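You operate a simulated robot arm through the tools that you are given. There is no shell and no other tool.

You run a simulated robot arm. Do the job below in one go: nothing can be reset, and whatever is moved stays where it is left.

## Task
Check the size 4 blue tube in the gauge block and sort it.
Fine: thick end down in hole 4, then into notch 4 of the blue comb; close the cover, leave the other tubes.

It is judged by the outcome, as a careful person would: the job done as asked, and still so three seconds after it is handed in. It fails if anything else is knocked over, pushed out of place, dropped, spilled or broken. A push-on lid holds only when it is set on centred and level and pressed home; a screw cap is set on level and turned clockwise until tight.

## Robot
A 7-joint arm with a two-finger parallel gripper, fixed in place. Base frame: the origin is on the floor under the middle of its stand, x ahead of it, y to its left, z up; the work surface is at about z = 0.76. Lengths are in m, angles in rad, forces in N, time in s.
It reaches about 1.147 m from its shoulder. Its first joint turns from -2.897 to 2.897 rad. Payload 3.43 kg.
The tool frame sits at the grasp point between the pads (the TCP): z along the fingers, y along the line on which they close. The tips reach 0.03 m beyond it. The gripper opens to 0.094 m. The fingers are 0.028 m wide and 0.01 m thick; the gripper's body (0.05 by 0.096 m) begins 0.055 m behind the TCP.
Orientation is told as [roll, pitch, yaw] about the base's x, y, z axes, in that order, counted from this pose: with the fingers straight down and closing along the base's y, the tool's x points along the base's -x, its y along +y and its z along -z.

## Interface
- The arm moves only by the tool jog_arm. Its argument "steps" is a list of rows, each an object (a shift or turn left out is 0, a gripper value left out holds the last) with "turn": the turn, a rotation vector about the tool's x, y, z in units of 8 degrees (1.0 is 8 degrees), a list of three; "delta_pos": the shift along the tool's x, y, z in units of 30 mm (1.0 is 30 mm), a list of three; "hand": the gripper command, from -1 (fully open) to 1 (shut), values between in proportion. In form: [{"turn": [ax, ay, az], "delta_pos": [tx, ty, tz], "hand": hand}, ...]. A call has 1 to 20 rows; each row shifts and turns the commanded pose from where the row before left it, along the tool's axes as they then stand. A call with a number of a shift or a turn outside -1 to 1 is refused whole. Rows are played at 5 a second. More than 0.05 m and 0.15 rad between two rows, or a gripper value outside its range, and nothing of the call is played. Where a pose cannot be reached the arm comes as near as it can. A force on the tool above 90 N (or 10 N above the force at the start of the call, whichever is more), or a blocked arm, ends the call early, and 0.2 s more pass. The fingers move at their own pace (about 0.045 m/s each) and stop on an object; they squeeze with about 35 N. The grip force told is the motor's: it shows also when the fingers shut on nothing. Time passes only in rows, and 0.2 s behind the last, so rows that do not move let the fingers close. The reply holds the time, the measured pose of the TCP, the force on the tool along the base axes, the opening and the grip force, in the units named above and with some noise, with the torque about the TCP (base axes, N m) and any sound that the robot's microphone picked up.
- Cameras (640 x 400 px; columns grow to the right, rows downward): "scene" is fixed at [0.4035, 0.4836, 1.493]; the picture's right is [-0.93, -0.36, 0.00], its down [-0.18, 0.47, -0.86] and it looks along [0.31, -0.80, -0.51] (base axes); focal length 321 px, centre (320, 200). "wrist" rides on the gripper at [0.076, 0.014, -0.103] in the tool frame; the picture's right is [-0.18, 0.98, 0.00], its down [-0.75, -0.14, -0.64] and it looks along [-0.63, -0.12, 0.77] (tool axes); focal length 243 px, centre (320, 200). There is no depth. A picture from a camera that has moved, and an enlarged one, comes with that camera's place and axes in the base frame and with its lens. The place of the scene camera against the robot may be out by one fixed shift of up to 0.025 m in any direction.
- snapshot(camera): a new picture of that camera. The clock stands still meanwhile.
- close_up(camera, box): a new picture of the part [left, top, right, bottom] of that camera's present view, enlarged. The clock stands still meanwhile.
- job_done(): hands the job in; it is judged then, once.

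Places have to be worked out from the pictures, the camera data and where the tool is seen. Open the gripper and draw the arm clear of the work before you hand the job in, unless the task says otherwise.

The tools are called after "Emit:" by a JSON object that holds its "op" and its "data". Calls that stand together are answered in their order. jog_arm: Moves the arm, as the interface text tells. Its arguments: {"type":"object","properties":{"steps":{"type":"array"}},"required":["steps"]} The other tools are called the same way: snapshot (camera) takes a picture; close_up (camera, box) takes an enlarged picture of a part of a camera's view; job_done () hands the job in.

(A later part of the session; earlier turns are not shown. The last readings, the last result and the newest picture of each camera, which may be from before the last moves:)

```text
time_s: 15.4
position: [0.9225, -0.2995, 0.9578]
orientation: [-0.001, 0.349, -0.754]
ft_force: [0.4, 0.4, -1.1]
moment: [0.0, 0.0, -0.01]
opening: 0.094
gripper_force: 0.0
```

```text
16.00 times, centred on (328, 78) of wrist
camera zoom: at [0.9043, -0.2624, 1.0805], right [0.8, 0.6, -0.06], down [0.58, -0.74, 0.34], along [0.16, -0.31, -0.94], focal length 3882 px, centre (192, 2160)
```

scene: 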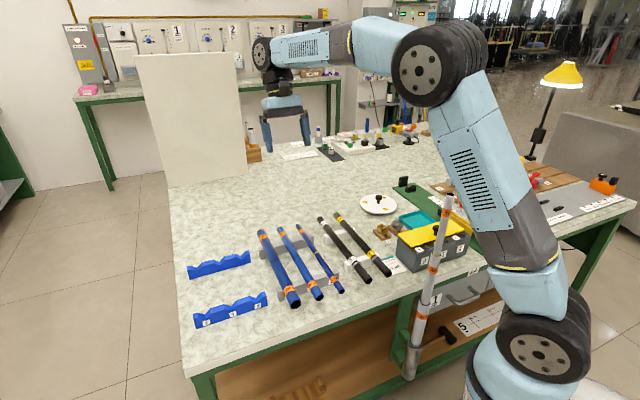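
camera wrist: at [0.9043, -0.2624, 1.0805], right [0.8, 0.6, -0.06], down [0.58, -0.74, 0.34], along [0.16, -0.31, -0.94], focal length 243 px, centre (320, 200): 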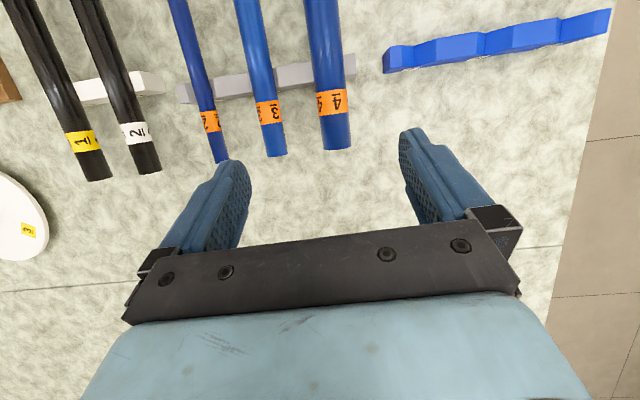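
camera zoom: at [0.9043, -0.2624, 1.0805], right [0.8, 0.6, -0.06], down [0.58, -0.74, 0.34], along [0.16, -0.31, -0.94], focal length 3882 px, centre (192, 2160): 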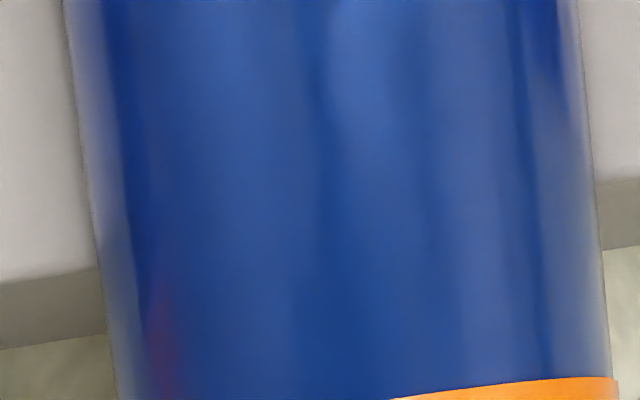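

Same-row widths: near end ≈33.0 px, ring ≈32.2 px, far end ≈31.4 px, so tube 4's thick end is the one at the table edge. Triangulation puts the cover knob at about (0.348, -0.440), head top z≈0.875, so I'll rise, straighten the tool, square it to the table (yaw -45°) and go above the knob.

Emit:
{"op": "jog_arm", "data": {"steps": [{"delta_pos": [0.341, 0, -0.94]}, {"delta_pos": [0.341, 0, -0.94]}, {"delta_pos": [0.341, 0, -0.94]}, {"delta_pos": [0.341, 0, -0.94]}, {"delta_pos": [0.341, 0, -0.94]}, {"delta_pos": [0.341, 0, -0.94]}, {"delta_pos": [0.341, 0, -0.94]}, {"delta_pos": [0.341, 0, -0.94]}, {"turn": [0, -1, 0]}, {"turn": [0, -1, 0]}, {"turn": [0, -0.5, 0]}, {"turn": [0, 0, 0.236]}, {}]}}

Emit:
{"op": "jog_arm", "data": {"steps": [{"delta_pos": [0.6, -1, 0]}, {"delta_pos": [0.6, -1, 0]}, {"delta_pos": [0.6, -1, 0]}, {"delta_pos": [0.6, -1, 0]}, {"delta_pos": [0.6, -1, 0]}, {"delta_pos": [0.6, -1, 0]}, {"delta_pos": [0.6, -1, 0]}, {"delta_pos": [0.6, -1, 0]}, {"delta_pos": [0.6, -1, 0]}, {"delta_pos": [0.6, -1, 0]}, {"delta_pos": [0.6, -1, 0]}, {"delta_pos": [0.6, -1, 0]}, {"delta_pos": [0.6, -1, 0]}, {"delta_pos": [0.6, -1, 0]}, {"delta_pos": [0.6, -1, 0]}, {"delta_pos": [0.6, -1, 0]}, {"delta_pos": [0.6, -0.9, 0]}, {}]}}

Emit:
{"op": "snapshot", "data": {"camera": "wrist"}}

Emit:
{"op": "snapshot", "data": {"camera": "scene"}}

```text
time_s: 18.2
position: [0.9117, -0.2908, 1.144]
orientation: [-0.003, -0.001, -0.786]
ft_force: [0.4, -0.3, 0.6]
moment: [0.04, 0.01, 0.0]
opening: 0.0941
gripper_force: 0.0
out of reach, approached as far as the arm can: row 6, 7, 8
```

```text
time_s: 22.0
position: [0.3369, -0.4342, 1.1417]
orientation: [0.0, 0.0, -0.788]
ft_force: [0.1, 0.7, 0.3]
moment: [0.01, 0.0, 0.0]
opening: 0.0939
gripper_force: 0.0
```

```text
taken
camera wrist: at [0.2923, -0.3681, 1.2458], right [0.83, 0.56, 0.0], down [0.43, -0.63, 0.64], along [0.36, -0.53, -0.77], focal length 243 px, centre (320, 200)
```

wrist: 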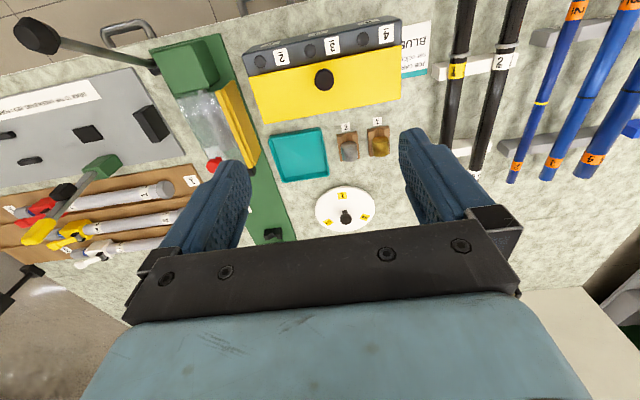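

```text
taken
```

scene: 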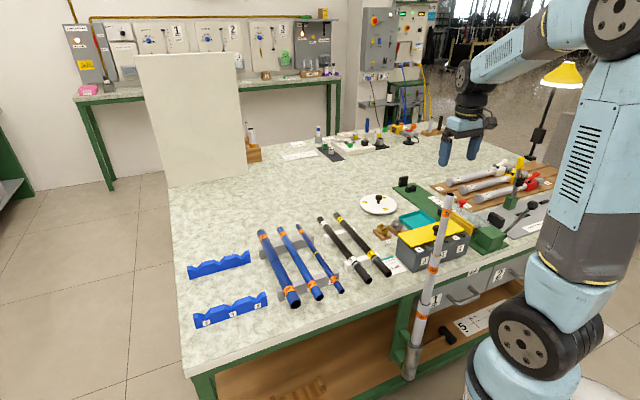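

The tool is 12 mm short of the knob; this view confirms the knob at (0.3475, -0.4405). I'll centre over it, narrow the fingers to about 50 mm, and descend to just above the knob.

Emit:
{"op": "jog_arm", "data": {"steps": [{"delta_pos": [-0.39, 0.11, 0], "hand": -0.1}, {"delta_pos": [0, 0, 1]}, {"delta_pos": [0, 0, 1]}, {"delta_pos": [0, 0, 1]}, {"delta_pos": [0, 0, 1]}, {"delta_pos": [0, 0, 1]}, {"delta_pos": [0, 0, 1]}, {"delta_pos": [0, 0, 0.8]}, {}]}}

Emit:
{"op": "snapshot", "data": {"camera": "wrist"}}

Emit:
{"op": "close_up", "data": {"camera": "scene", "box": [380, 170, 500, 260]}}

```text
time_s: 24.0
position: [0.347, -0.4367, 0.9383]
orientation: [-0.001, 0.001, -0.787]
ft_force: [-0.2, -0.4, 0.3]
moment: [-0.04, -0.02, 0.01]
opening: 0.0519
gripper_force: 0.0
```

```text
taken
camera wrist: at [0.3023, -0.3713, 1.0409], right [0.83, 0.56, 0.0], down [0.43, -0.63, 0.64], along [0.36, -0.53, -0.77], focal length 243 px, centre (320, 200)
```

wrist: 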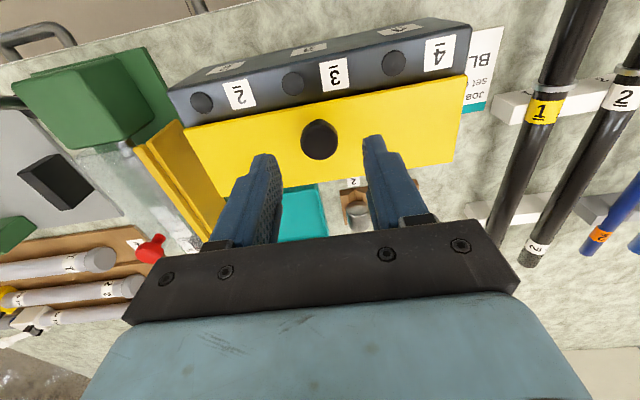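

```text
4.44 times, centred on (440, 215) of scene
camera zoom: at [0.4035, 0.4836, 1.493], right [-0.93, -0.36, 0.0], down [-0.18, 0.47, -0.86], along [0.31, -0.8, -0.51], focal length 1427 px, centre (-213, 133)
```

zoom: 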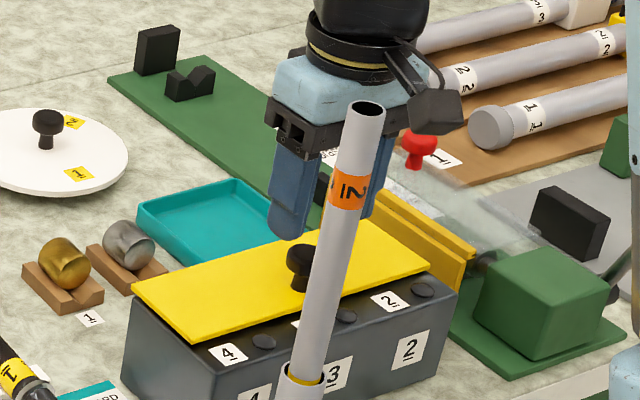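

Knob is within 1 mm of the tool axis. I'll descend so the fingertips stop about 6 mm above the lid and close on the knob head.

Emit:
{"op": "jog_arm", "data": {"steps": [{"delta_pos": [0, 0, 0.9]}, {"delta_pos": [0, 0, 0.86]}, {}, {"hand": 1}, {}, {}, {}]}}

Emit:
{"op": "snapshot", "data": {"camera": "wrist"}}

Emit:
{"op": "close_up", "data": {"camera": "scene", "box": [380, 170, 500, 260]}}

```text
time_s: 25.6
position: [0.3474, -0.4381, 0.8857]
orientation: [-0.002, 0.001, -0.787]
ft_force: [-19.6, -20.7, -6.0]
moment: [-0.17, 0.52, -0.1]
opening: 0.0272
gripper_force: 44.4
```

```text
taken
camera wrist: at [0.3024, -0.3729, 0.988], right [0.83, 0.56, 0.0], down [0.43, -0.63, 0.64], along [0.36, -0.53, -0.77], focal length 243 px, centre (320, 200)
```

wrist: 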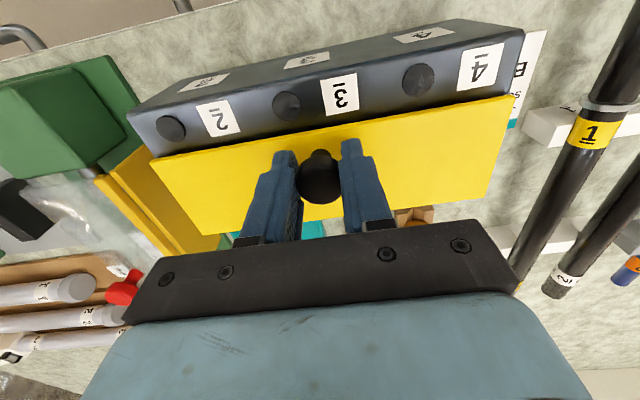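

```text
4.44 times, centred on (440, 215) of scene
camera zoom: at [0.4035, 0.4836, 1.493], right [-0.93, -0.36, 0.0], down [-0.18, 0.47, -0.86], along [0.31, -0.8, -0.51], focal length 1427 px, centre (-213, 133)
```

zoom: 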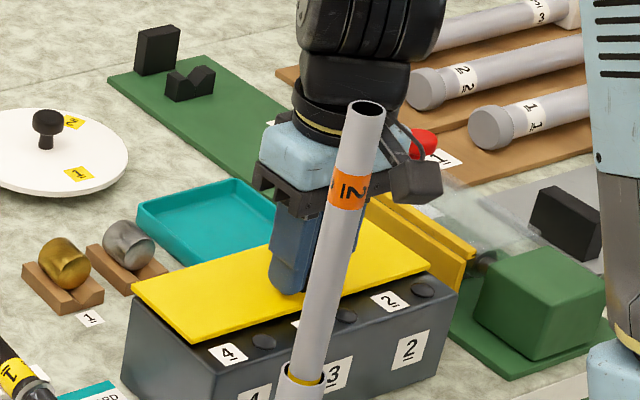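

Grip holds (27 mm) with a side load of about 28 N along -e1, so I'll relieve that by 0.7 mm, then lift the front edge by only about 5 mm along a hinge arc and read the forces.

Emit:
{"op": "jog_arm", "data": {"steps": [{"delta_pos": [0, -0.025, 0]}, {}]}}

Emit:
{"op": "jog_arm", "data": {"steps": [{"delta_pos": [-0.04, 0, -0.08]}, {"delta_pos": [-0.04, 0, -0.08]}, {}]}}

Emit:
{"op": "close_up", "data": {"camera": "scene", "box": [380, 190, 500, 280]}}

Emit:
{"op": "snapshot", "data": {"camera": "wrist"}}

```text
time_s: 26.2
position: [0.3466, -0.4386, 0.8855]
orientation: [0.001, 0.002, -0.788]
ft_force: [-18.6, -14.9, -11.1]
moment: [0.28, 0.78, -0.08]
opening: 0.0269
gripper_force: 45.1
```

```text
time_s: 27.0
position: [0.3488, -0.44, 0.8907]
orientation: [0.0, 0.001, -0.786]
ft_force: [-14.8, 1.4, -15.4]
moment: [0.84, 1.01, -0.03]
opening: 0.0271
gripper_force: 44.4
```

```text
4.44 times, centred on (440, 235) of scene
camera zoom: at [0.4035, 0.4836, 1.493], right [-0.93, -0.36, 0.0], down [-0.18, 0.47, -0.86], along [0.31, -0.8, -0.51], focal length 1427 px, centre (-213, 44)
```

zoom: 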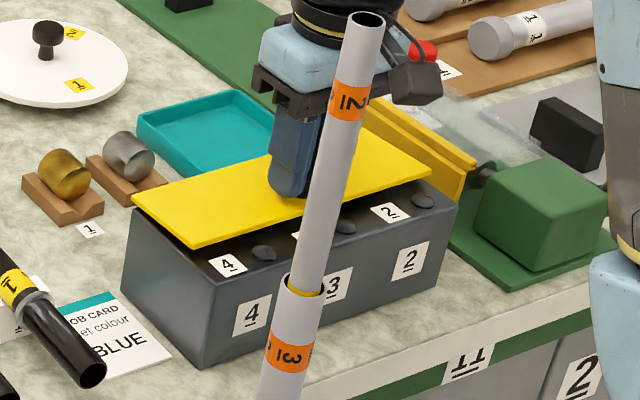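

```text
taken
camera wrist: at [0.3039, -0.3751, 0.9939], right [0.83, 0.56, 0.0], down [0.43, -0.63, 0.64], along [0.36, -0.53, -0.77], focal length 243 px, centre (320, 200)
```

wrist: 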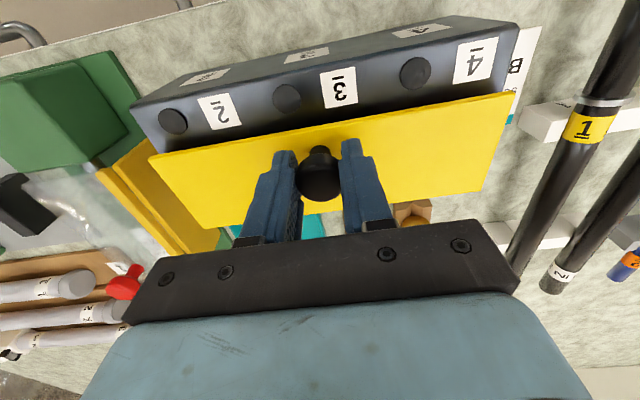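

The front edge rises and the back stays put with modest force, so the cover is hinged along its back edge. I'll follow the hinge arc in small steps, tilting the tool with it and watching the forces.

Emit:
{"op": "jog_arm", "data": {"steps": [{"delta_pos": [-0.117, 0, -0.14], "turn": [0, 0.3125, 0]}, {"delta_pos": [-0.127, 0, -0.146], "turn": [0, 0.3125, 0]}, {}]}}

```text
time_s: 27.8
position: [0.3543, -0.4456, 0.899]
orientation: [0.001, 0.088, -0.786]
ft_force: [-11.5, 12.4, -11.0]
moment: [1.03, 0.91, -0.01]
opening: 0.0268
gripper_force: 44.5
```

Resistance is mostly along the motion (about 19 N, hinge drag plus lid weight) with little radial load, so the arc is right. Continuing to about 35°.

Emit:
{"op": "jog_arm", "data": {"steps": [{"delta_pos": [-0.132, 0, -0.139], "turn": [0, 0.3125, 0]}, {"delta_pos": [-0.14, 0, -0.136], "turn": [0, 0.3125, 0]}, {"delta_pos": [-0.146, 0, -0.131], "turn": [0, 0.3125, 0]}, {"delta_pos": [-0.151, 0, -0.122], "turn": [0, 0.3125, 0]}, {}]}}

Emit:
{"op": "snapshot", "data": {"camera": "wrist"}}

Emit:
{"op": "close_up", "data": {"camera": "scene", "box": [380, 190, 500, 280]}}

```text
time_s: 29.0
position: [0.3678, -0.4592, 0.9146]
orientation: [0.0, 0.262, -0.787]
ft_force: [-11.3, 13.1, -4.1]
moment: [0.92, 0.86, -0.1]
opening: 0.027
gripper_force: 45.2
```

```text
taken
camera wrist: at [0.3439, -0.4149, 1.0338], right [0.82, 0.57, -0.05], down [0.53, -0.73, 0.42], along [0.21, -0.37, -0.9], focal length 243 px, centre (320, 200)
```

wrist: 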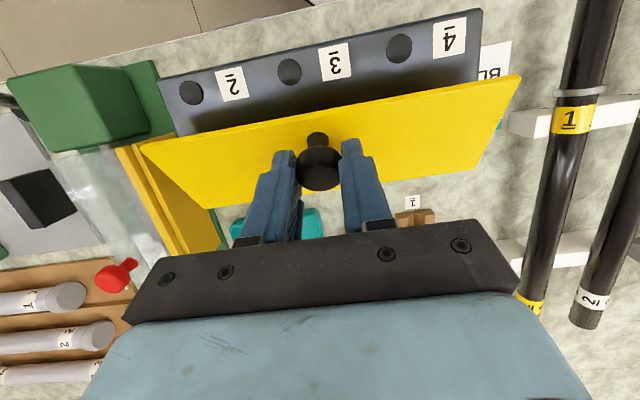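

```text
4.44 times, centred on (440, 235) of scene
camera zoom: at [0.4035, 0.4836, 1.493], right [-0.93, -0.36, 0.0], down [-0.18, 0.47, -0.86], along [0.31, -0.8, -0.51], focal length 1427 px, centre (-213, 44)
```

zoom: 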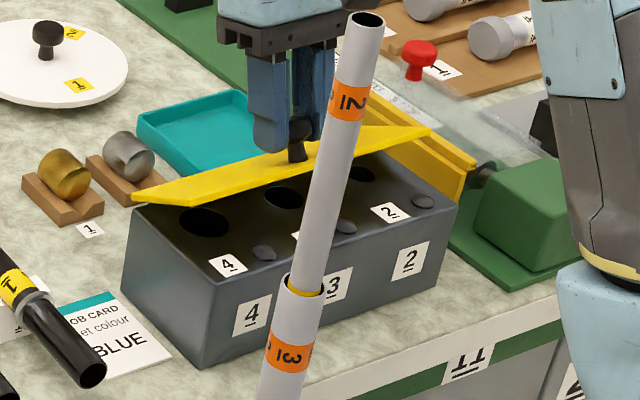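

The lid is opening cleanly and the big holes show underneath. Continuing along the arc to about 65°.

Emit:
{"op": "jog_arm", "data": {"steps": [{"delta_pos": [-0.154, 0, -0.121], "turn": [0, 0.3125, 0]}, {"delta_pos": [-0.164, 0, -0.111], "turn": [0, 0.3125, 0]}, {"delta_pos": [-0.167, 0, -0.107], "turn": [0, 0.3125, 0]}, {"delta_pos": [-0.171, 0, -0.1], "turn": [0, 0.3125, 0]}, {"delta_pos": [-0.177, 0, -0.094], "turn": [0, 0.3125, 0]}, {"delta_pos": [-0.177, 0, -0.085], "turn": [0, 0.3125, 0]}, {}]}}

Emit:
{"op": "close_up", "data": {"camera": "scene", "box": [380, 190, 500, 280]}}

```text
time_s: 30.6
position: [0.3925, -0.4846, 0.9204]
orientation: [-0.002, 0.522, -0.787]
ft_force: [-10.6, 9.3, 14.8]
moment: [0.76, 0.76, -0.01]
opening: 0.027
gripper_force: 44.9
```

```text
4.44 times, centred on (440, 235) of scene
camera zoom: at [0.4035, 0.4836, 1.493], right [-0.93, -0.36, 0.0], down [-0.18, 0.47, -0.86], along [0.31, -0.8, -0.51], focal length 1427 px, centre (-213, 44)
```

zoom: 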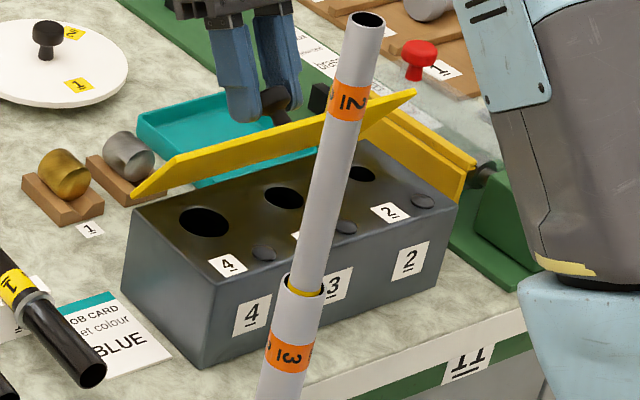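

Lid at about 65°; slight outward push, so I'll add a fraction of a millimetre radially and continue to about 90°.

Emit:
{"op": "jog_arm", "data": {"steps": [{"delta_pos": [-0.175, 0, -0.09], "turn": [0, 0.3125, 0]}, {"delta_pos": [-0.186, 0, -0.075], "turn": [0, 0.3125, 0]}, {"delta_pos": [-0.189, 0, -0.067], "turn": [0, 0.3125, 0]}, {"delta_pos": [-0.193, 0, -0.055], "turn": [0, 0.3125, 0]}, {"delta_pos": [-0.17, 0, -0.051]}, {}]}}

Emit:
{"op": "close_up", "data": {"camera": "scene", "box": [380, 180, 500, 270]}}

Emit:
{"op": "snapshot", "data": {"camera": "wrist"}}

```text
time_s: 32.0
position: [0.412, -0.5036, 0.9112]
orientation: [-0.001, 0.699, -0.788]
ft_force: [1.4, 5.3, -1.5]
moment: [0.07, 0.06, -0.07]
opening: 0.0263
gripper_force: 44.9
```

```text
4.44 times, centred on (440, 225) of scene
camera zoom: at [0.4035, 0.4836, 1.493], right [-0.93, -0.36, 0.0], down [-0.18, 0.47, -0.86], along [0.31, -0.8, -0.51], focal length 1427 px, centre (-213, 89)
```

zoom: 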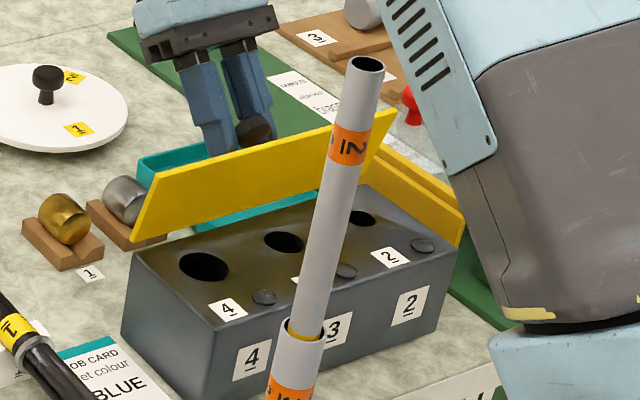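

```text
taken
camera wrist: at [0.4271, -0.4982, 1.0388], right [0.8, 0.59, -0.12], down [0.6, -0.8, 0.01], along [-0.09, -0.08, -0.99], focal length 243 px, centre (320, 200)
```

wrist: 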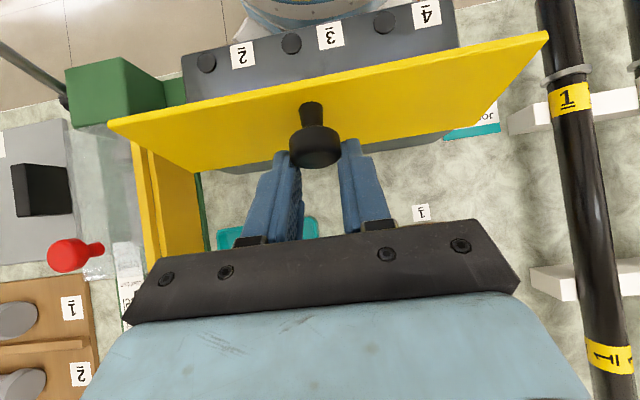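

The lid is nearly upright but the load fell away and the opening shrank slightly, so the knob may be slipping toward the pad edge. I'll look closely before going on.

Emit:
{"op": "close_up", "data": {"camera": "wrist", "box": [230, 70, 410, 240]}}

Emit:
{"op": "close_up", "data": {"camera": "scene", "box": [400, 190, 464, 240]}}

```text
2.35 times, centred on (320, 155) of wrist
camera zoom: at [0.4271, -0.4982, 1.0388], right [0.8, 0.59, -0.12], down [0.6, -0.8, 0.01], along [-0.09, -0.08, -0.99], focal length 571 px, centre (320, 306)
```

zoom: 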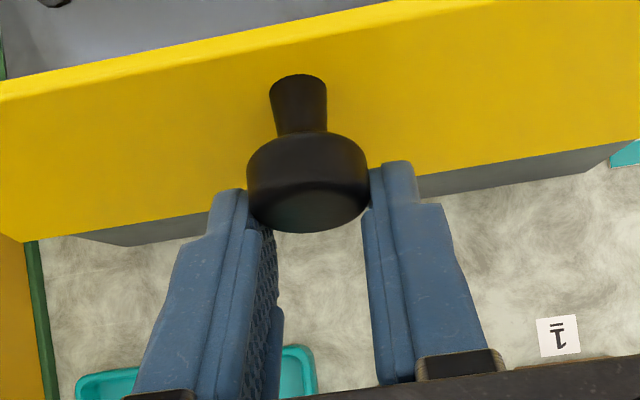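

```text
8.00 times, centred on (432, 215) of scene
camera zoom: at [0.4035, 0.4836, 1.493], right [-0.93, -0.36, 0.0], down [-0.18, 0.47, -0.86], along [0.31, -0.8, -0.51], focal length 2568 px, centre (-576, 80)
```

zoom: 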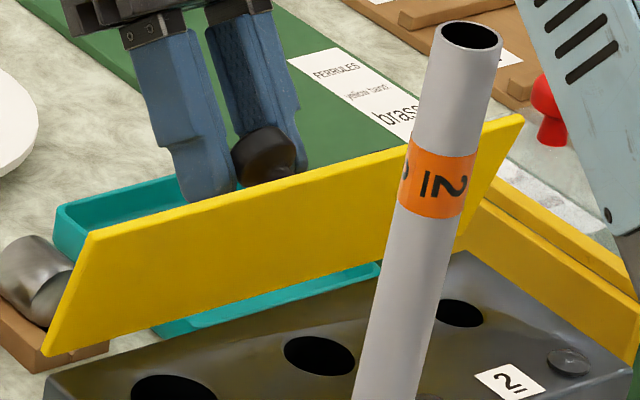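

The head is held only at the pad corner. I'll open the fingers gently and see whether the hinge friction keeps the lid up.

Emit:
{"op": "jog_arm", "data": {"steps": [{"hand": 0.0}, {}, {}, {}]}}

Emit:
{"op": "snapshot", "data": {"camera": "wrist"}}

Emit:
{"op": "close_up", "data": {"camera": "scene", "box": [380, 180, 500, 270]}}

```text
time_s: 33.0
position: [0.411, -0.5057, 0.9119]
orientation: [-0.002, 0.698, -0.788]
ft_force: [-0.6, -0.2, -0.4]
moment: [-0.02, 0.01, -0.01]
opening: 0.0471
gripper_force: 0.0
```

```text
taken
camera wrist: at [0.4265, -0.4982, 1.0394], right [0.8, 0.59, -0.12], down [0.6, -0.8, 0.01], along [-0.09, -0.08, -0.99], focal length 243 px, centre (320, 200)
```

wrist: 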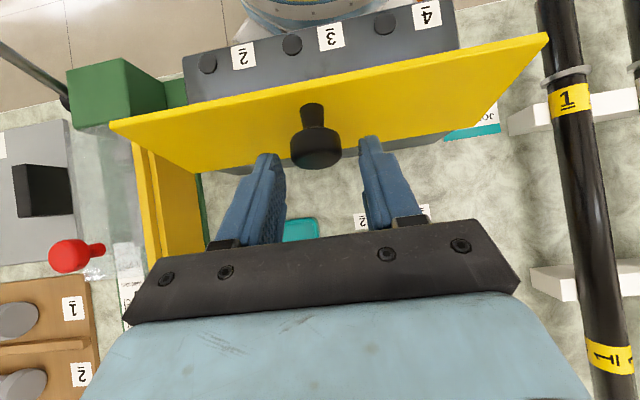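

```text
4.44 times, centred on (440, 225) of scene
camera zoom: at [0.4035, 0.4836, 1.493], right [-0.93, -0.36, 0.0], down [-0.18, 0.47, -0.86], along [0.31, -0.8, -0.51], focal length 1427 px, centre (-213, 89)
```

zoom: 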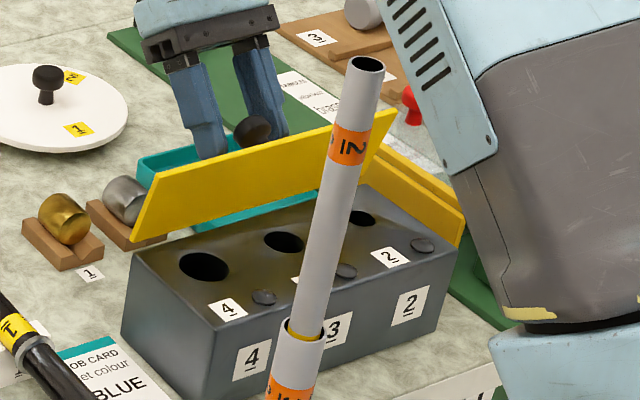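

The lid holds by hinge friction at about 75–80°, but I want it past vertical so it clears the tube. I'll lift off the knob, straighten the tool, and come down in front of the lid to push its inner face back with closed fingers.

Emit:
{"op": "jog_arm", "data": {"steps": [{"delta_pos": [0.643, 0, -0.766]}, {"delta_pos": [0.643, 0, -0.766]}, {"delta_pos": [0.643, 0, -0.766]}, {"delta_pos": [0.643, 0, -0.766]}, {"turn": [0, -1, 0], "hand": 1}, {"turn": [0, -1, 0]}, {"turn": [0, -1, 0]}, {"turn": [0, -1, 0]}, {"turn": [0, -1, 0]}, {"delta_pos": [0.98, 0, 0]}, {"delta_pos": [0.98, 0, 0]}, {"delta_pos": [0.98, 0, 0]}, {}]}}

Emit:
{"op": "snapshot", "data": {"camera": "wrist"}}

Emit:
{"op": "close_up", "data": {"camera": "wrist", "box": [170, 20, 490, 220]}}

```text
time_s: 35.8
position: [0.3483, -0.4416, 1.0301]
orientation: [0.0, -0.001, -0.787]
ft_force: [0.0, 0.2, 0.0]
moment: [-0.01, 0.04, 0.04]
opening: 0.0
gripper_force: 33.0
```

```text
taken
camera wrist: at [0.3032, -0.3757, 1.1334], right [0.83, 0.56, 0.0], down [0.43, -0.63, 0.64], along [0.36, -0.53, -0.77], focal length 243 px, centre (320, 200)
```

wrist: 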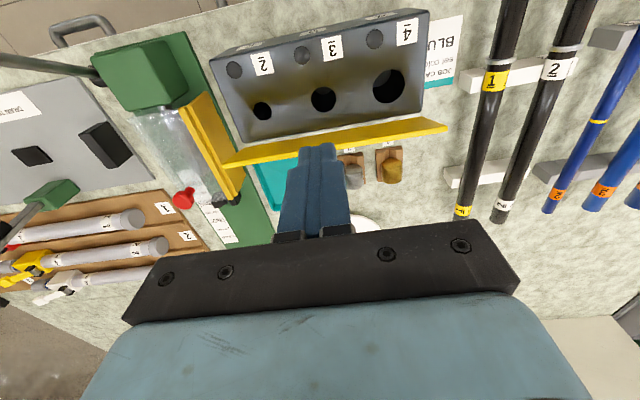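

```text
2.00 times, centred on (330, 120) of wrist
camera zoom: at [0.3032, -0.3757, 1.1334], right [0.83, 0.56, 0.0], down [0.43, -0.63, 0.64], along [0.36, -0.53, -0.77], focal length 485 px, centre (300, 360)
```

zoom: 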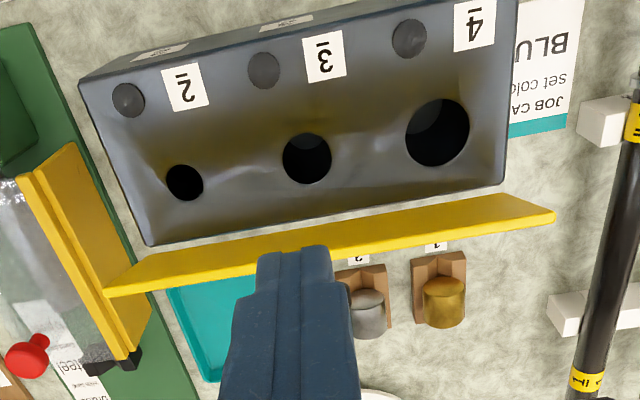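

Hole 4 is at about (0.4095, -0.396) and about 35–36 mm wide. Now I'll lower the closed fingers in front of the lid and push its inner face back in small steps.

Emit:
{"op": "jog_arm", "data": {"steps": [{"delta_pos": [0, 0, 1]}, {"delta_pos": [0, 0, 1]}, {"delta_pos": [0, 0, 1]}, {"delta_pos": [0, 0, 0.94]}, {}]}}

Emit:
{"op": "jog_arm", "data": {"steps": [{"delta_pos": [-0.3, 0, 0]}, {"delta_pos": [-0.3, 0, 0]}, {"delta_pos": [-0.3, 0, 0]}, {}]}}

Emit:
{"op": "close_up", "data": {"camera": "scene", "box": [380, 180, 500, 270]}}

Emit:
{"op": "snapshot", "data": {"camera": "wrist"}}

```text
time_s: 37.0
position: [0.3517, -0.4416, 0.9139]
orientation: [-0.001, -0.001, -0.788]
ft_force: [0.1, 0.0, -0.5]
moment: [0.0, 0.02, -0.02]
opening: 0.0
gripper_force: 33.4
```

```text
time_s: 38.0
position: [0.3705, -0.4601, 0.9133]
orientation: [0.001, -0.001, -0.788]
ft_force: [0.1, 0.3, 0.5]
moment: [0.0, 0.0, 0.03]
opening: 0.0002
gripper_force: 33.2
```

```text
4.44 times, centred on (440, 225) of scene
camera zoom: at [0.4035, 0.4836, 1.493], right [-0.93, -0.36, 0.0], down [-0.18, 0.47, -0.86], along [0.31, -0.8, -0.51], focal length 1427 px, centre (-213, 89)
```

zoom: 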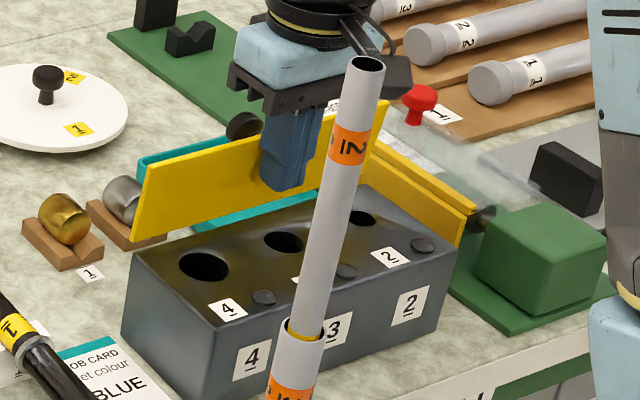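

```text
taken
camera wrist: at [0.3264, -0.3944, 1.0166], right [0.83, 0.56, 0.0], down [0.43, -0.63, 0.64], along [0.36, -0.53, -0.77], focal length 243 px, centre (320, 200)
```

wrist: 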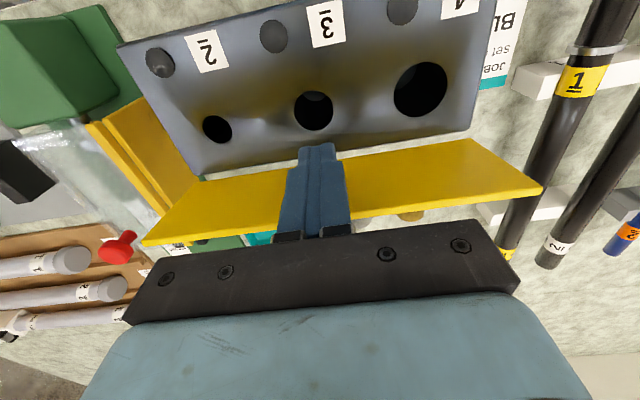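

No contact yet; the lid sits at about 85°, 4 mm ahead of the finger. I'll push on about 24 mm in small steps.

Emit:
{"op": "jog_arm", "data": {"steps": [{"delta_pos": [-0.2, 0, 0]}, {"delta_pos": [-0.2, 0, 0]}, {"delta_pos": [-0.2, 0, 0]}, {"delta_pos": [-0.15, 0, 0]}, {}]}}

Emit:
{"op": "snapshot", "data": {"camera": "wrist"}}

Emit:
{"op": "close_up", "data": {"camera": "scene", "box": [380, 180, 500, 270]}}

```text
time_s: 39.2
position: [0.385, -0.4764, 0.9132]
orientation: [0.0, 0.0, -0.787]
ft_force: [-0.4, 1.0, 0.6]
moment: [-0.01, 0.0, 0.01]
opening: 0.0001
gripper_force: 33.2
```

```text
taken
camera wrist: at [0.3403, -0.4109, 1.0165], right [0.83, 0.56, 0.0], down [0.43, -0.63, 0.64], along [0.36, -0.53, -0.77], focal length 243 px, centre (320, 200)
```

wrist: 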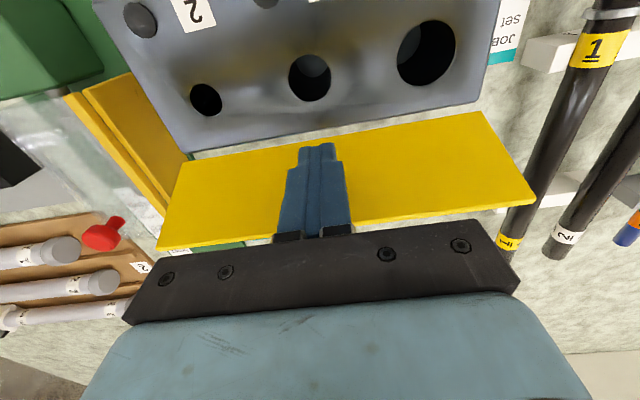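

```text
4.44 times, centred on (440, 225) of scene
camera zoom: at [0.4035, 0.4836, 1.493], right [-0.93, -0.36, 0.0], down [-0.18, 0.47, -0.86], along [0.31, -0.8, -0.51], focal length 1427 px, centre (-213, 89)
```

zoom: 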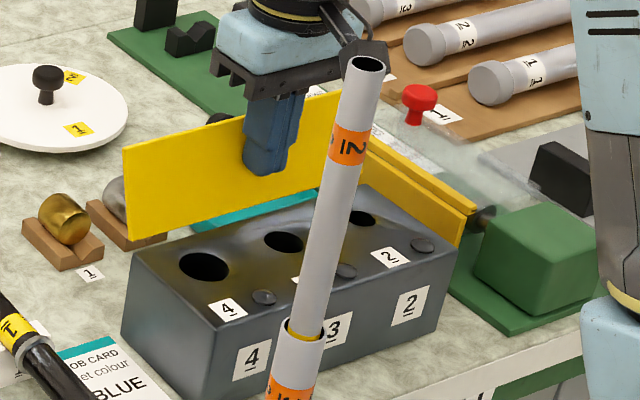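

The lid now leans back past vertical (about 110°) with no force on the tool. I'll back away, rise, and look down at hole 4 to measure it precisely.

Emit:
{"op": "jog_arm", "data": {"steps": [{"delta_pos": [0.5, 0, 0]}, {"delta_pos": [0.67, 0, 0]}, {"delta_pos": [0.5, 0.7, -0.8]}, {"delta_pos": [-0.2, 0.9, -0.85]}, {"delta_pos": [-0.1, 0.9, -0.85], "hand": -0.5}, {}, {}]}}

Emit:
{"op": "snapshot", "data": {"camera": "wrist"}}

Emit:
{"op": "close_up", "data": {"camera": "scene", "box": [380, 180, 500, 270]}}

```text
time_s: 40.8
position: [0.4086, -0.3935, 0.9903]
orientation: [-0.001, -0.001, -0.786]
ft_force: [-0.5, 1.5, -0.5]
moment: [0.0, 0.02, 0.01]
opening: 0.0684
gripper_force: 0.0
```

```text
taken
camera wrist: at [0.3643, -0.3283, 1.0925], right [0.83, 0.56, 0.0], down [0.43, -0.63, 0.64], along [0.36, -0.53, -0.77], focal length 243 px, centre (320, 200)
```

wrist: 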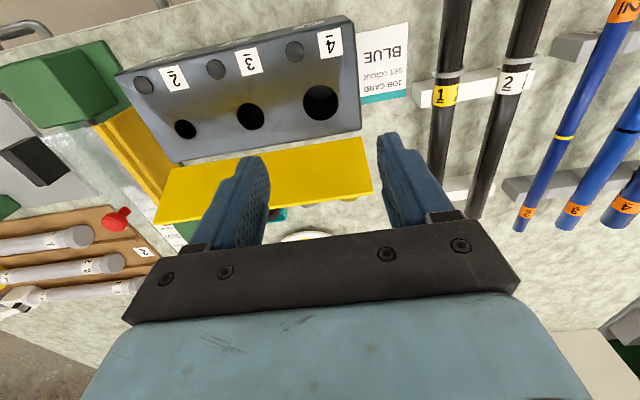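

```text
4.44 times, centred on (440, 225) of scene
camera zoom: at [0.4035, 0.4836, 1.493], right [-0.93, -0.36, 0.0], down [-0.18, 0.47, -0.86], along [0.31, -0.8, -0.51], focal length 1427 px, centre (-213, 89)
```

zoom: 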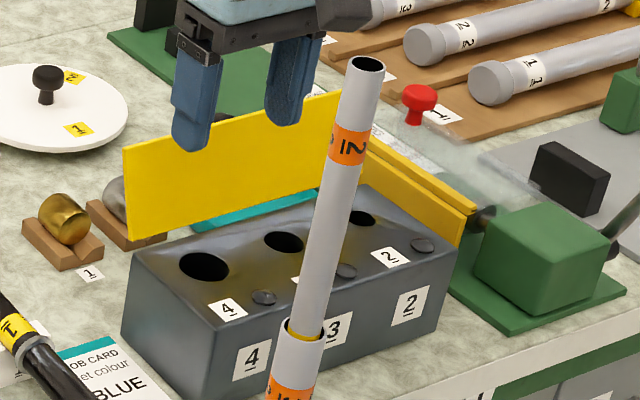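

Emit:
{"op": "close_up", "data": {"camera": "wrist", "box": [296, 80, 346, 125]}}

Emit:
{"op": "close_up", "data": {"camera": "scene", "box": [398, 225, 430, 250]}}

```text
8.89 times, centred on (321, 102) of wrist
camera zoom: at [0.3643, -0.3283, 1.0925], right [0.83, 0.56, 0.0], down [0.43, -0.63, 0.64], along [0.36, -0.53, -0.77], focal length 2157 px, centre (311, 1067)
```

zoom: 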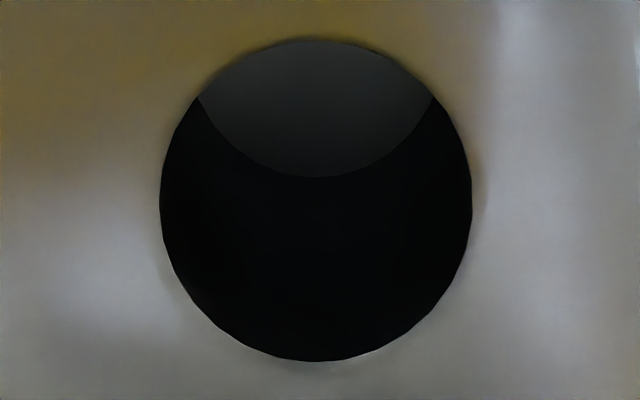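

```text
16.00 times, centred on (414, 238) of scene
camera zoom: at [0.4035, 0.4836, 1.493], right [-0.93, -0.36, 0.0], down [-0.18, 0.47, -0.86], along [0.31, -0.8, -0.51], focal length 5136 px, centre (-1184, -400)
```

zoom: 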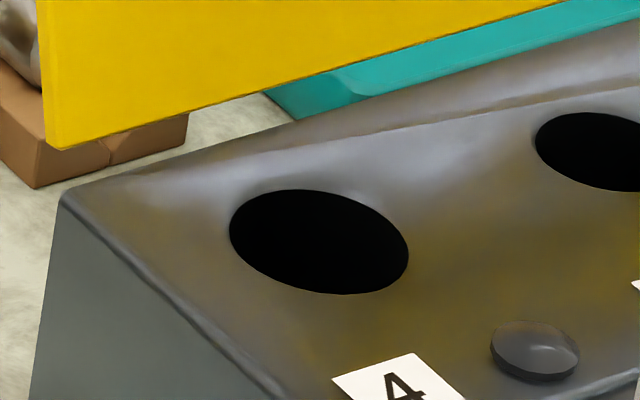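

Hole 4 centre is at e2≈0.5705, e1≈0.010 (x≈0.4105, y≈-0.396), about 35.3 mm wide, bottom near z≈0.774. Next I'll rise and go look at the blue combs to locate notch 4 before picking the tube.

Emit:
{"op": "jog_arm", "data": {"steps": [{"delta_pos": [-0.4, 0, -1], "hand": -1}, {"delta_pos": [-0.4, 0, -1]}, {"delta_pos": [-0.4, 0, -1]}, {"delta_pos": [-0.4, 0, -1]}, {"delta_pos": [-0.4, 0, -1]}, {"delta_pos": [0, 1, 0]}, {"delta_pos": [0, 1, 0]}, {"delta_pos": [0, 1, 0]}, {"delta_pos": [0, 1, 0]}, {"delta_pos": [0, 1, 0]}, {"delta_pos": [0, 1, 0]}, {"delta_pos": [0, 1, 0]}, {"delta_pos": [0, 1, 0]}, {"delta_pos": [0, 1, 0]}, {"delta_pos": [0, 1, 0]}, {"delta_pos": [0, 1, 0]}, {"delta_pos": [0, 1, 0]}, {"delta_pos": [0, 1, 0]}, {"delta_pos": [0, 1, 0]}, {}]}}

Emit:
{"op": "jog_arm", "data": {"steps": [{"delta_pos": [0, 1, 0]}, {"delta_pos": [0, 1, 0]}, {"delta_pos": [0, 1, 0]}, {"delta_pos": [0, 1, 0]}, {"turn": [0, 1, 0]}, {"turn": [0, 1, 0]}, {"turn": [0, 0.5, 0]}, {}]}}

Emit:
{"op": "snapshot", "data": {"camera": "wrist"}}

```text
time_s: 45.0
position: [0.7506, -0.1384, 1.1395]
orientation: [-0.002, 0.002, -0.787]
ft_force: [-0.5, -0.3, 0.1]
moment: [0.03, 0.02, -0.02]
opening: 0.0941
gripper_force: 0.1
```

```text
time_s: 46.8
position: [0.8334, -0.0566, 1.1376]
orientation: [-0.003, 0.352, -0.787]
ft_force: [-0.1, 0.3, 0.4]
moment: [-0.04, -0.01, 0.0]
opening: 0.0941
gripper_force: 0.1
```

```text
taken
camera wrist: at [0.8171, -0.0194, 1.2613], right [0.82, 0.57, -0.06], down [0.56, -0.76, 0.34], along [0.15, -0.32, -0.94], focal length 243 px, centre (320, 200)
```

wrist: 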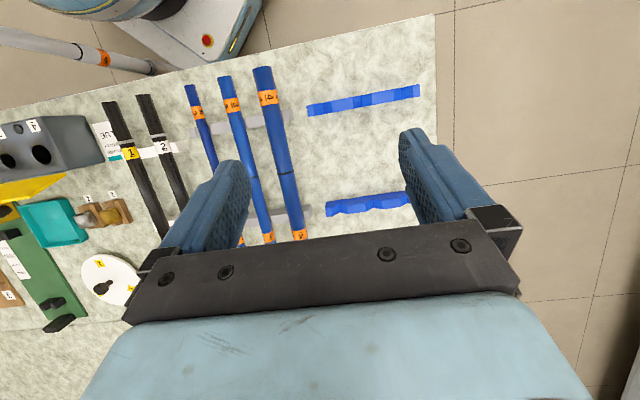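

Emit:
{"op": "close_up", "data": {"camera": "wrist", "box": [296, 75, 430, 225]}}

Emit:
{"op": "close_up", "data": {"camera": "wrist", "box": [300, 75, 428, 125]}}

Emit:
{"op": "close_up", "data": {"camera": "wrist", "box": [316, 170, 412, 230]}}

Emit:
{"op": "close_up", "data": {"camera": "scene", "box": [184, 240, 280, 335]}}

```text
2.67 times, centred on (363, 150) of wrist
camera zoom: at [0.8171, -0.0194, 1.2613], right [0.82, 0.57, -0.06], down [0.56, -0.76, 0.34], along [0.15, -0.32, -0.94], focal length 647 px, centre (205, 333)
```

zoom: 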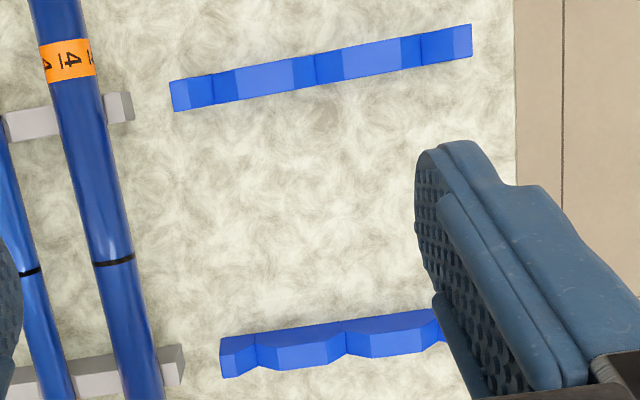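

```text
5.00 times, centred on (364, 100) of wrist
camera zoom: at [0.8171, -0.0194, 1.2613], right [0.82, 0.57, -0.06], down [0.56, -0.76, 0.34], along [0.15, -0.32, -0.94], focal length 1213 px, centre (100, 700)
```

zoom: 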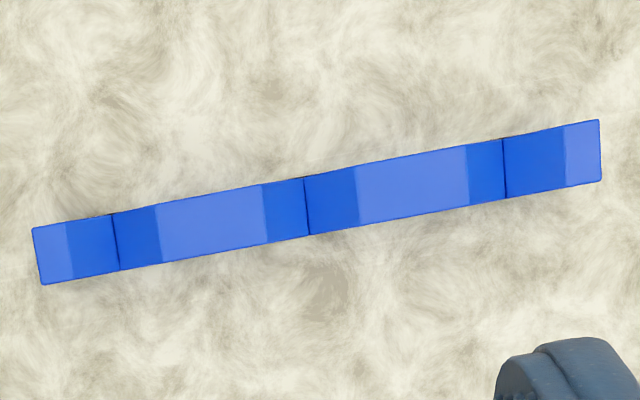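

```text
6.67 times, centred on (364, 200) of wrist
camera zoom: at [0.8171, -0.0194, 1.2613], right [0.82, 0.57, -0.06], down [0.56, -0.76, 0.34], along [0.15, -0.32, -0.94], focal length 1618 px, centre (27, 200)
```

zoom: 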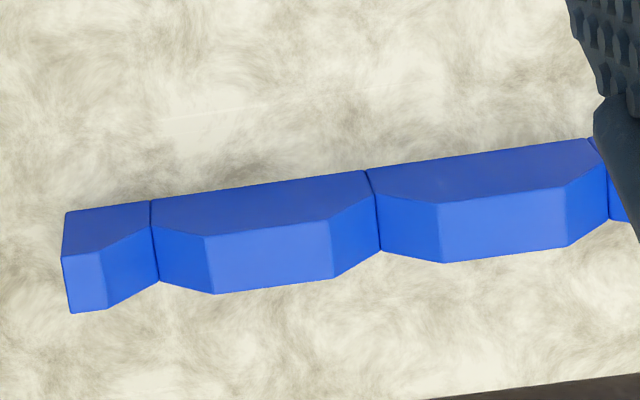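

```text
4.21 times, centred on (232, 288) of scene
camera zoom: at [0.4035, 0.4836, 1.493], right [-0.93, -0.36, 0.0], down [-0.18, 0.47, -0.86], along [0.31, -0.8, -0.51], focal length 1352 px, centre (690, -168)
```

zoom: 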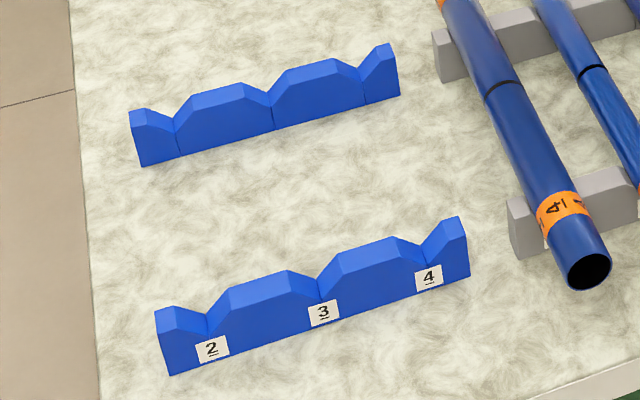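

Notch 4 is the one nearest the rack: its V runs at e1≈0.540 with combs at e2≈0.58 and 0.78, so tube 4 (e1≈0.450, centre e2≈0.682) just needs to shift sideways by 90 mm at the end. Now I'll straighten the tool and go above tube 4's grip point (e2≈0.72), fingers opened to 60 mm so tube 3 isn't touched.

Emit:
{"op": "jog_arm", "data": {"steps": [{"turn": [0, -1, 0], "hand": -0.28}, {"turn": [0, -1, 0]}, {"turn": [0, -0.5, 0]}, {"delta_pos": [-0.76, -0.83, 0]}, {"delta_pos": [-0.76, -0.83, 0]}, {"delta_pos": [-0.75, -0.83, 0]}, {"delta_pos": [-0.75, -0.82, 0]}, {"delta_pos": [0, 0, 1]}, {"delta_pos": [0, 0, 1]}, {"delta_pos": [0, 0, 1]}, {"delta_pos": [0, 0, 1]}, {"delta_pos": [0, 0, 1]}, {"delta_pos": [0, 0, 1]}, {}]}}

Emit:
{"op": "snapshot", "data": {"camera": "wrist"}}

Emit:
{"op": "close_up", "data": {"camera": "scene", "box": [220, 200, 380, 320]}}

```text
time_s: 49.8
position: [0.8254, -0.1887, 0.9574]
orientation: [-0.001, 0.0, -0.787]
ft_force: [-1.2, -0.5, 0.1]
moment: [0.0, 0.01, 0.01]
opening: 0.0602
gripper_force: 0.0
```

```text
taken
camera wrist: at [0.7814, -0.1247, 1.0615], right [0.83, 0.56, 0.0], down [0.43, -0.63, 0.64], along [0.36, -0.53, -0.77], focal length 243 px, centre (320, 200)
```

wrist: 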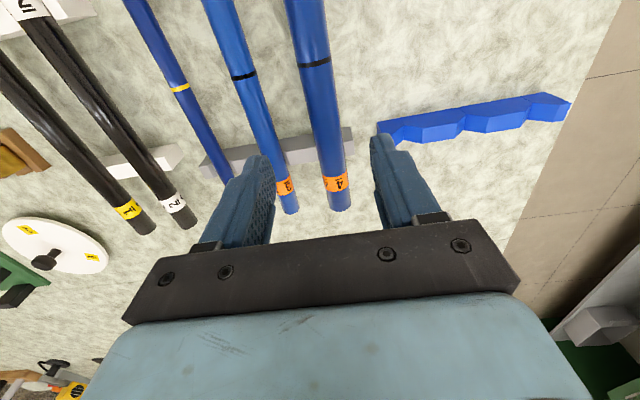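

```text
3.33 times, centred on (300, 260) of scene
camera zoom: at [0.4035, 0.4836, 1.493], right [-0.93, -0.36, 0.0], down [-0.18, 0.47, -0.86], along [0.31, -0.8, -0.51], focal length 1070 px, centre (387, 0)
```

zoom: 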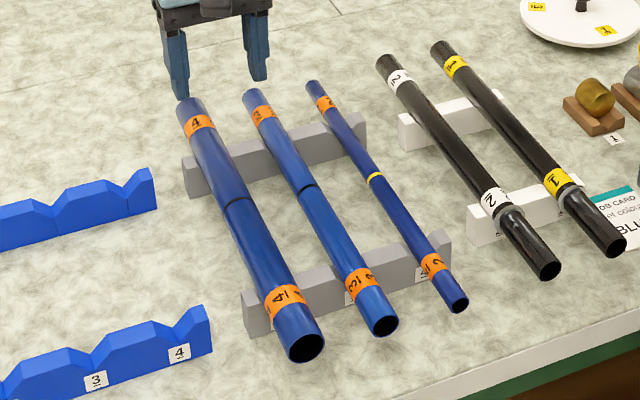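

The tool is centred over tube 4 (e1 0.4502 vs 0.4498). I'll descend to the tube axis height (z≈0.803) with open fingers and check for contact.

Emit:
{"op": "jog_arm", "data": {"steps": [{"delta_pos": [0, 0, 1]}, {"delta_pos": [0, 0, 1]}, {"delta_pos": [0, 0, 1]}, {"delta_pos": [0, 0, 1]}, {"delta_pos": [0, 0, 0.9]}, {"delta_pos": [0, 0, 0.25]}, {}]}}

Emit:
{"op": "snapshot", "data": {"camera": "wrist"}}

Emit:
{"op": "close_up", "data": {"camera": "scene", "box": [220, 200, 340, 290]}}

```text
time_s: 51.4
position: [0.8281, -0.19, 0.8051]
orientation: [0.0, -0.001, -0.787]
ft_force: [-0.4, 0.1, -0.3]
moment: [0.01, 0.0, 0.05]
opening: 0.0604
gripper_force: 0.1
```

```text
taken
camera wrist: at [0.7833, -0.1242, 0.9074], right [0.83, 0.56, 0.0], down [0.43, -0.63, 0.64], along [0.36, -0.53, -0.77], focal length 243 px, centre (320, 200)
```

wrist: 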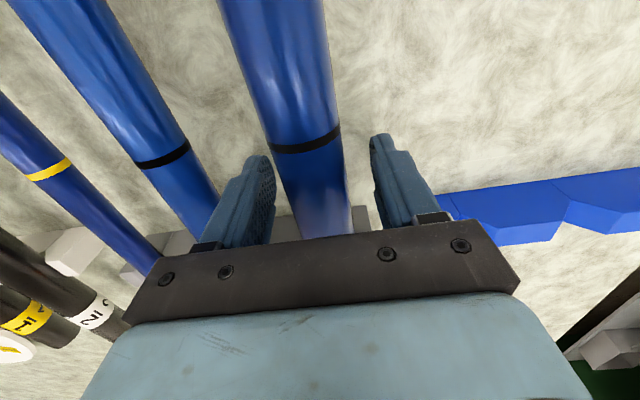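

```text
4.44 times, centred on (280, 245) of scene
camera zoom: at [0.4035, 0.4836, 1.493], right [-0.93, -0.36, 0.0], down [-0.18, 0.47, -0.86], along [0.31, -0.8, -0.51], focal length 1427 px, centre (498, 0)
```

zoom: 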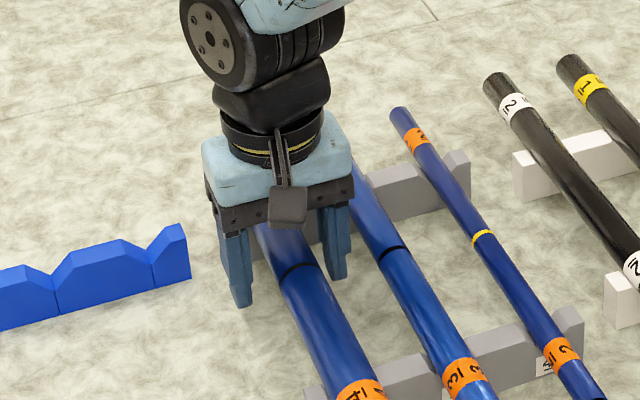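

No contact. The tube sits about 1.5 mm to the -e1 side of the pad centre, so I'll correct that and close on it.

Emit:
{"op": "jog_arm", "data": {"steps": [{"delta_pos": [0, -0.047, 0]}, {"hand": 1}, {}, {}, {}, {}]}}

Emit:
{"op": "snapshot", "data": {"camera": "wrist"}}

Emit:
{"op": "close_up", "data": {"camera": "wrist", "box": [230, 20, 370, 120]}}

```text
time_s: 52.8
position: [0.8274, -0.191, 0.8053]
orientation: [-0.003, -0.001, -0.788]
ft_force: [2.5, 2.2, 1.3]
moment: [0.02, 0.04, 0.02]
opening: 0.0349
gripper_force: 35.3
```

```text
taken
camera wrist: at [0.7825, -0.1252, 0.9073], right [0.83, 0.56, 0.0], down [0.43, -0.63, 0.64], along [0.36, -0.53, -0.77], focal length 243 px, centre (320, 200)
```

wrist: 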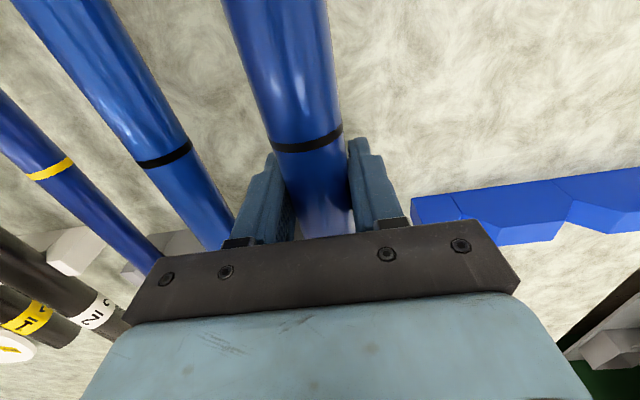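

```text
4.00 times, centred on (300, 70) of wrist
camera zoom: at [0.7825, -0.1252, 0.9073], right [0.83, 0.56, 0.0], down [0.43, -0.63, 0.64], along [0.36, -0.53, -0.77], focal length 970 px, centre (400, 720)
```

zoom: 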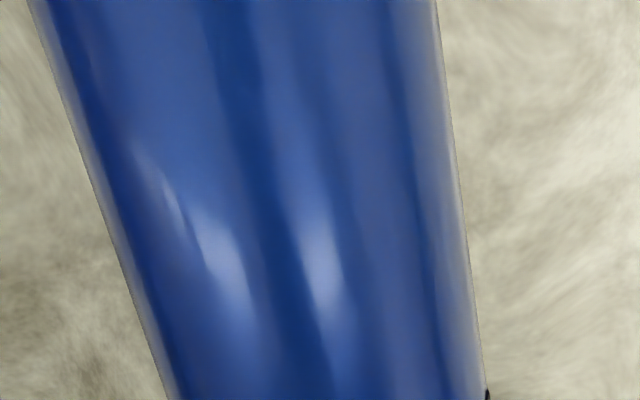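

Gripped; opening reads 34.9 mm. That is larger than my optical estimate (33–34 mm), so I'll check the grip closely before lifting.

Emit:
{"op": "close_up", "data": {"camera": "wrist", "box": [240, 110, 400, 240]}}

Emit:
{"op": "close_up", "data": {"camera": "scene", "box": [250, 215, 314, 265]}}

```text
3.08 times, centred on (320, 175) of wrist
camera zoom: at [0.7825, -0.1252, 0.9073], right [0.83, 0.56, 0.0], down [0.43, -0.63, 0.64], along [0.36, -0.53, -0.77], focal length 746 px, centre (320, 277)
```

zoom: 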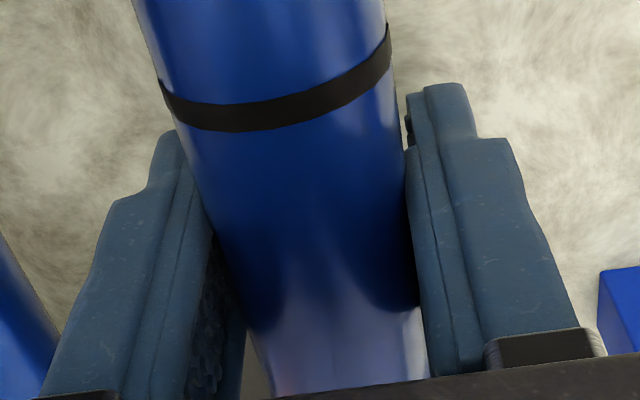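

```text
8.00 times, centred on (282, 240) of scene
camera zoom: at [0.4035, 0.4836, 1.493], right [-0.93, -0.36, 0.0], down [-0.18, 0.47, -0.86], along [0.31, -0.8, -0.51], focal length 2568 px, centre (624, -120)
```

zoom: 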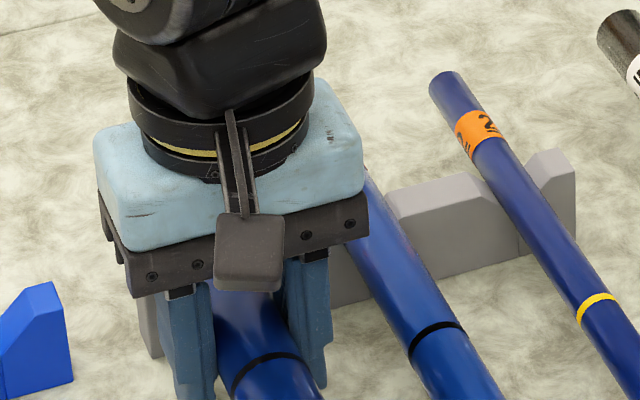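

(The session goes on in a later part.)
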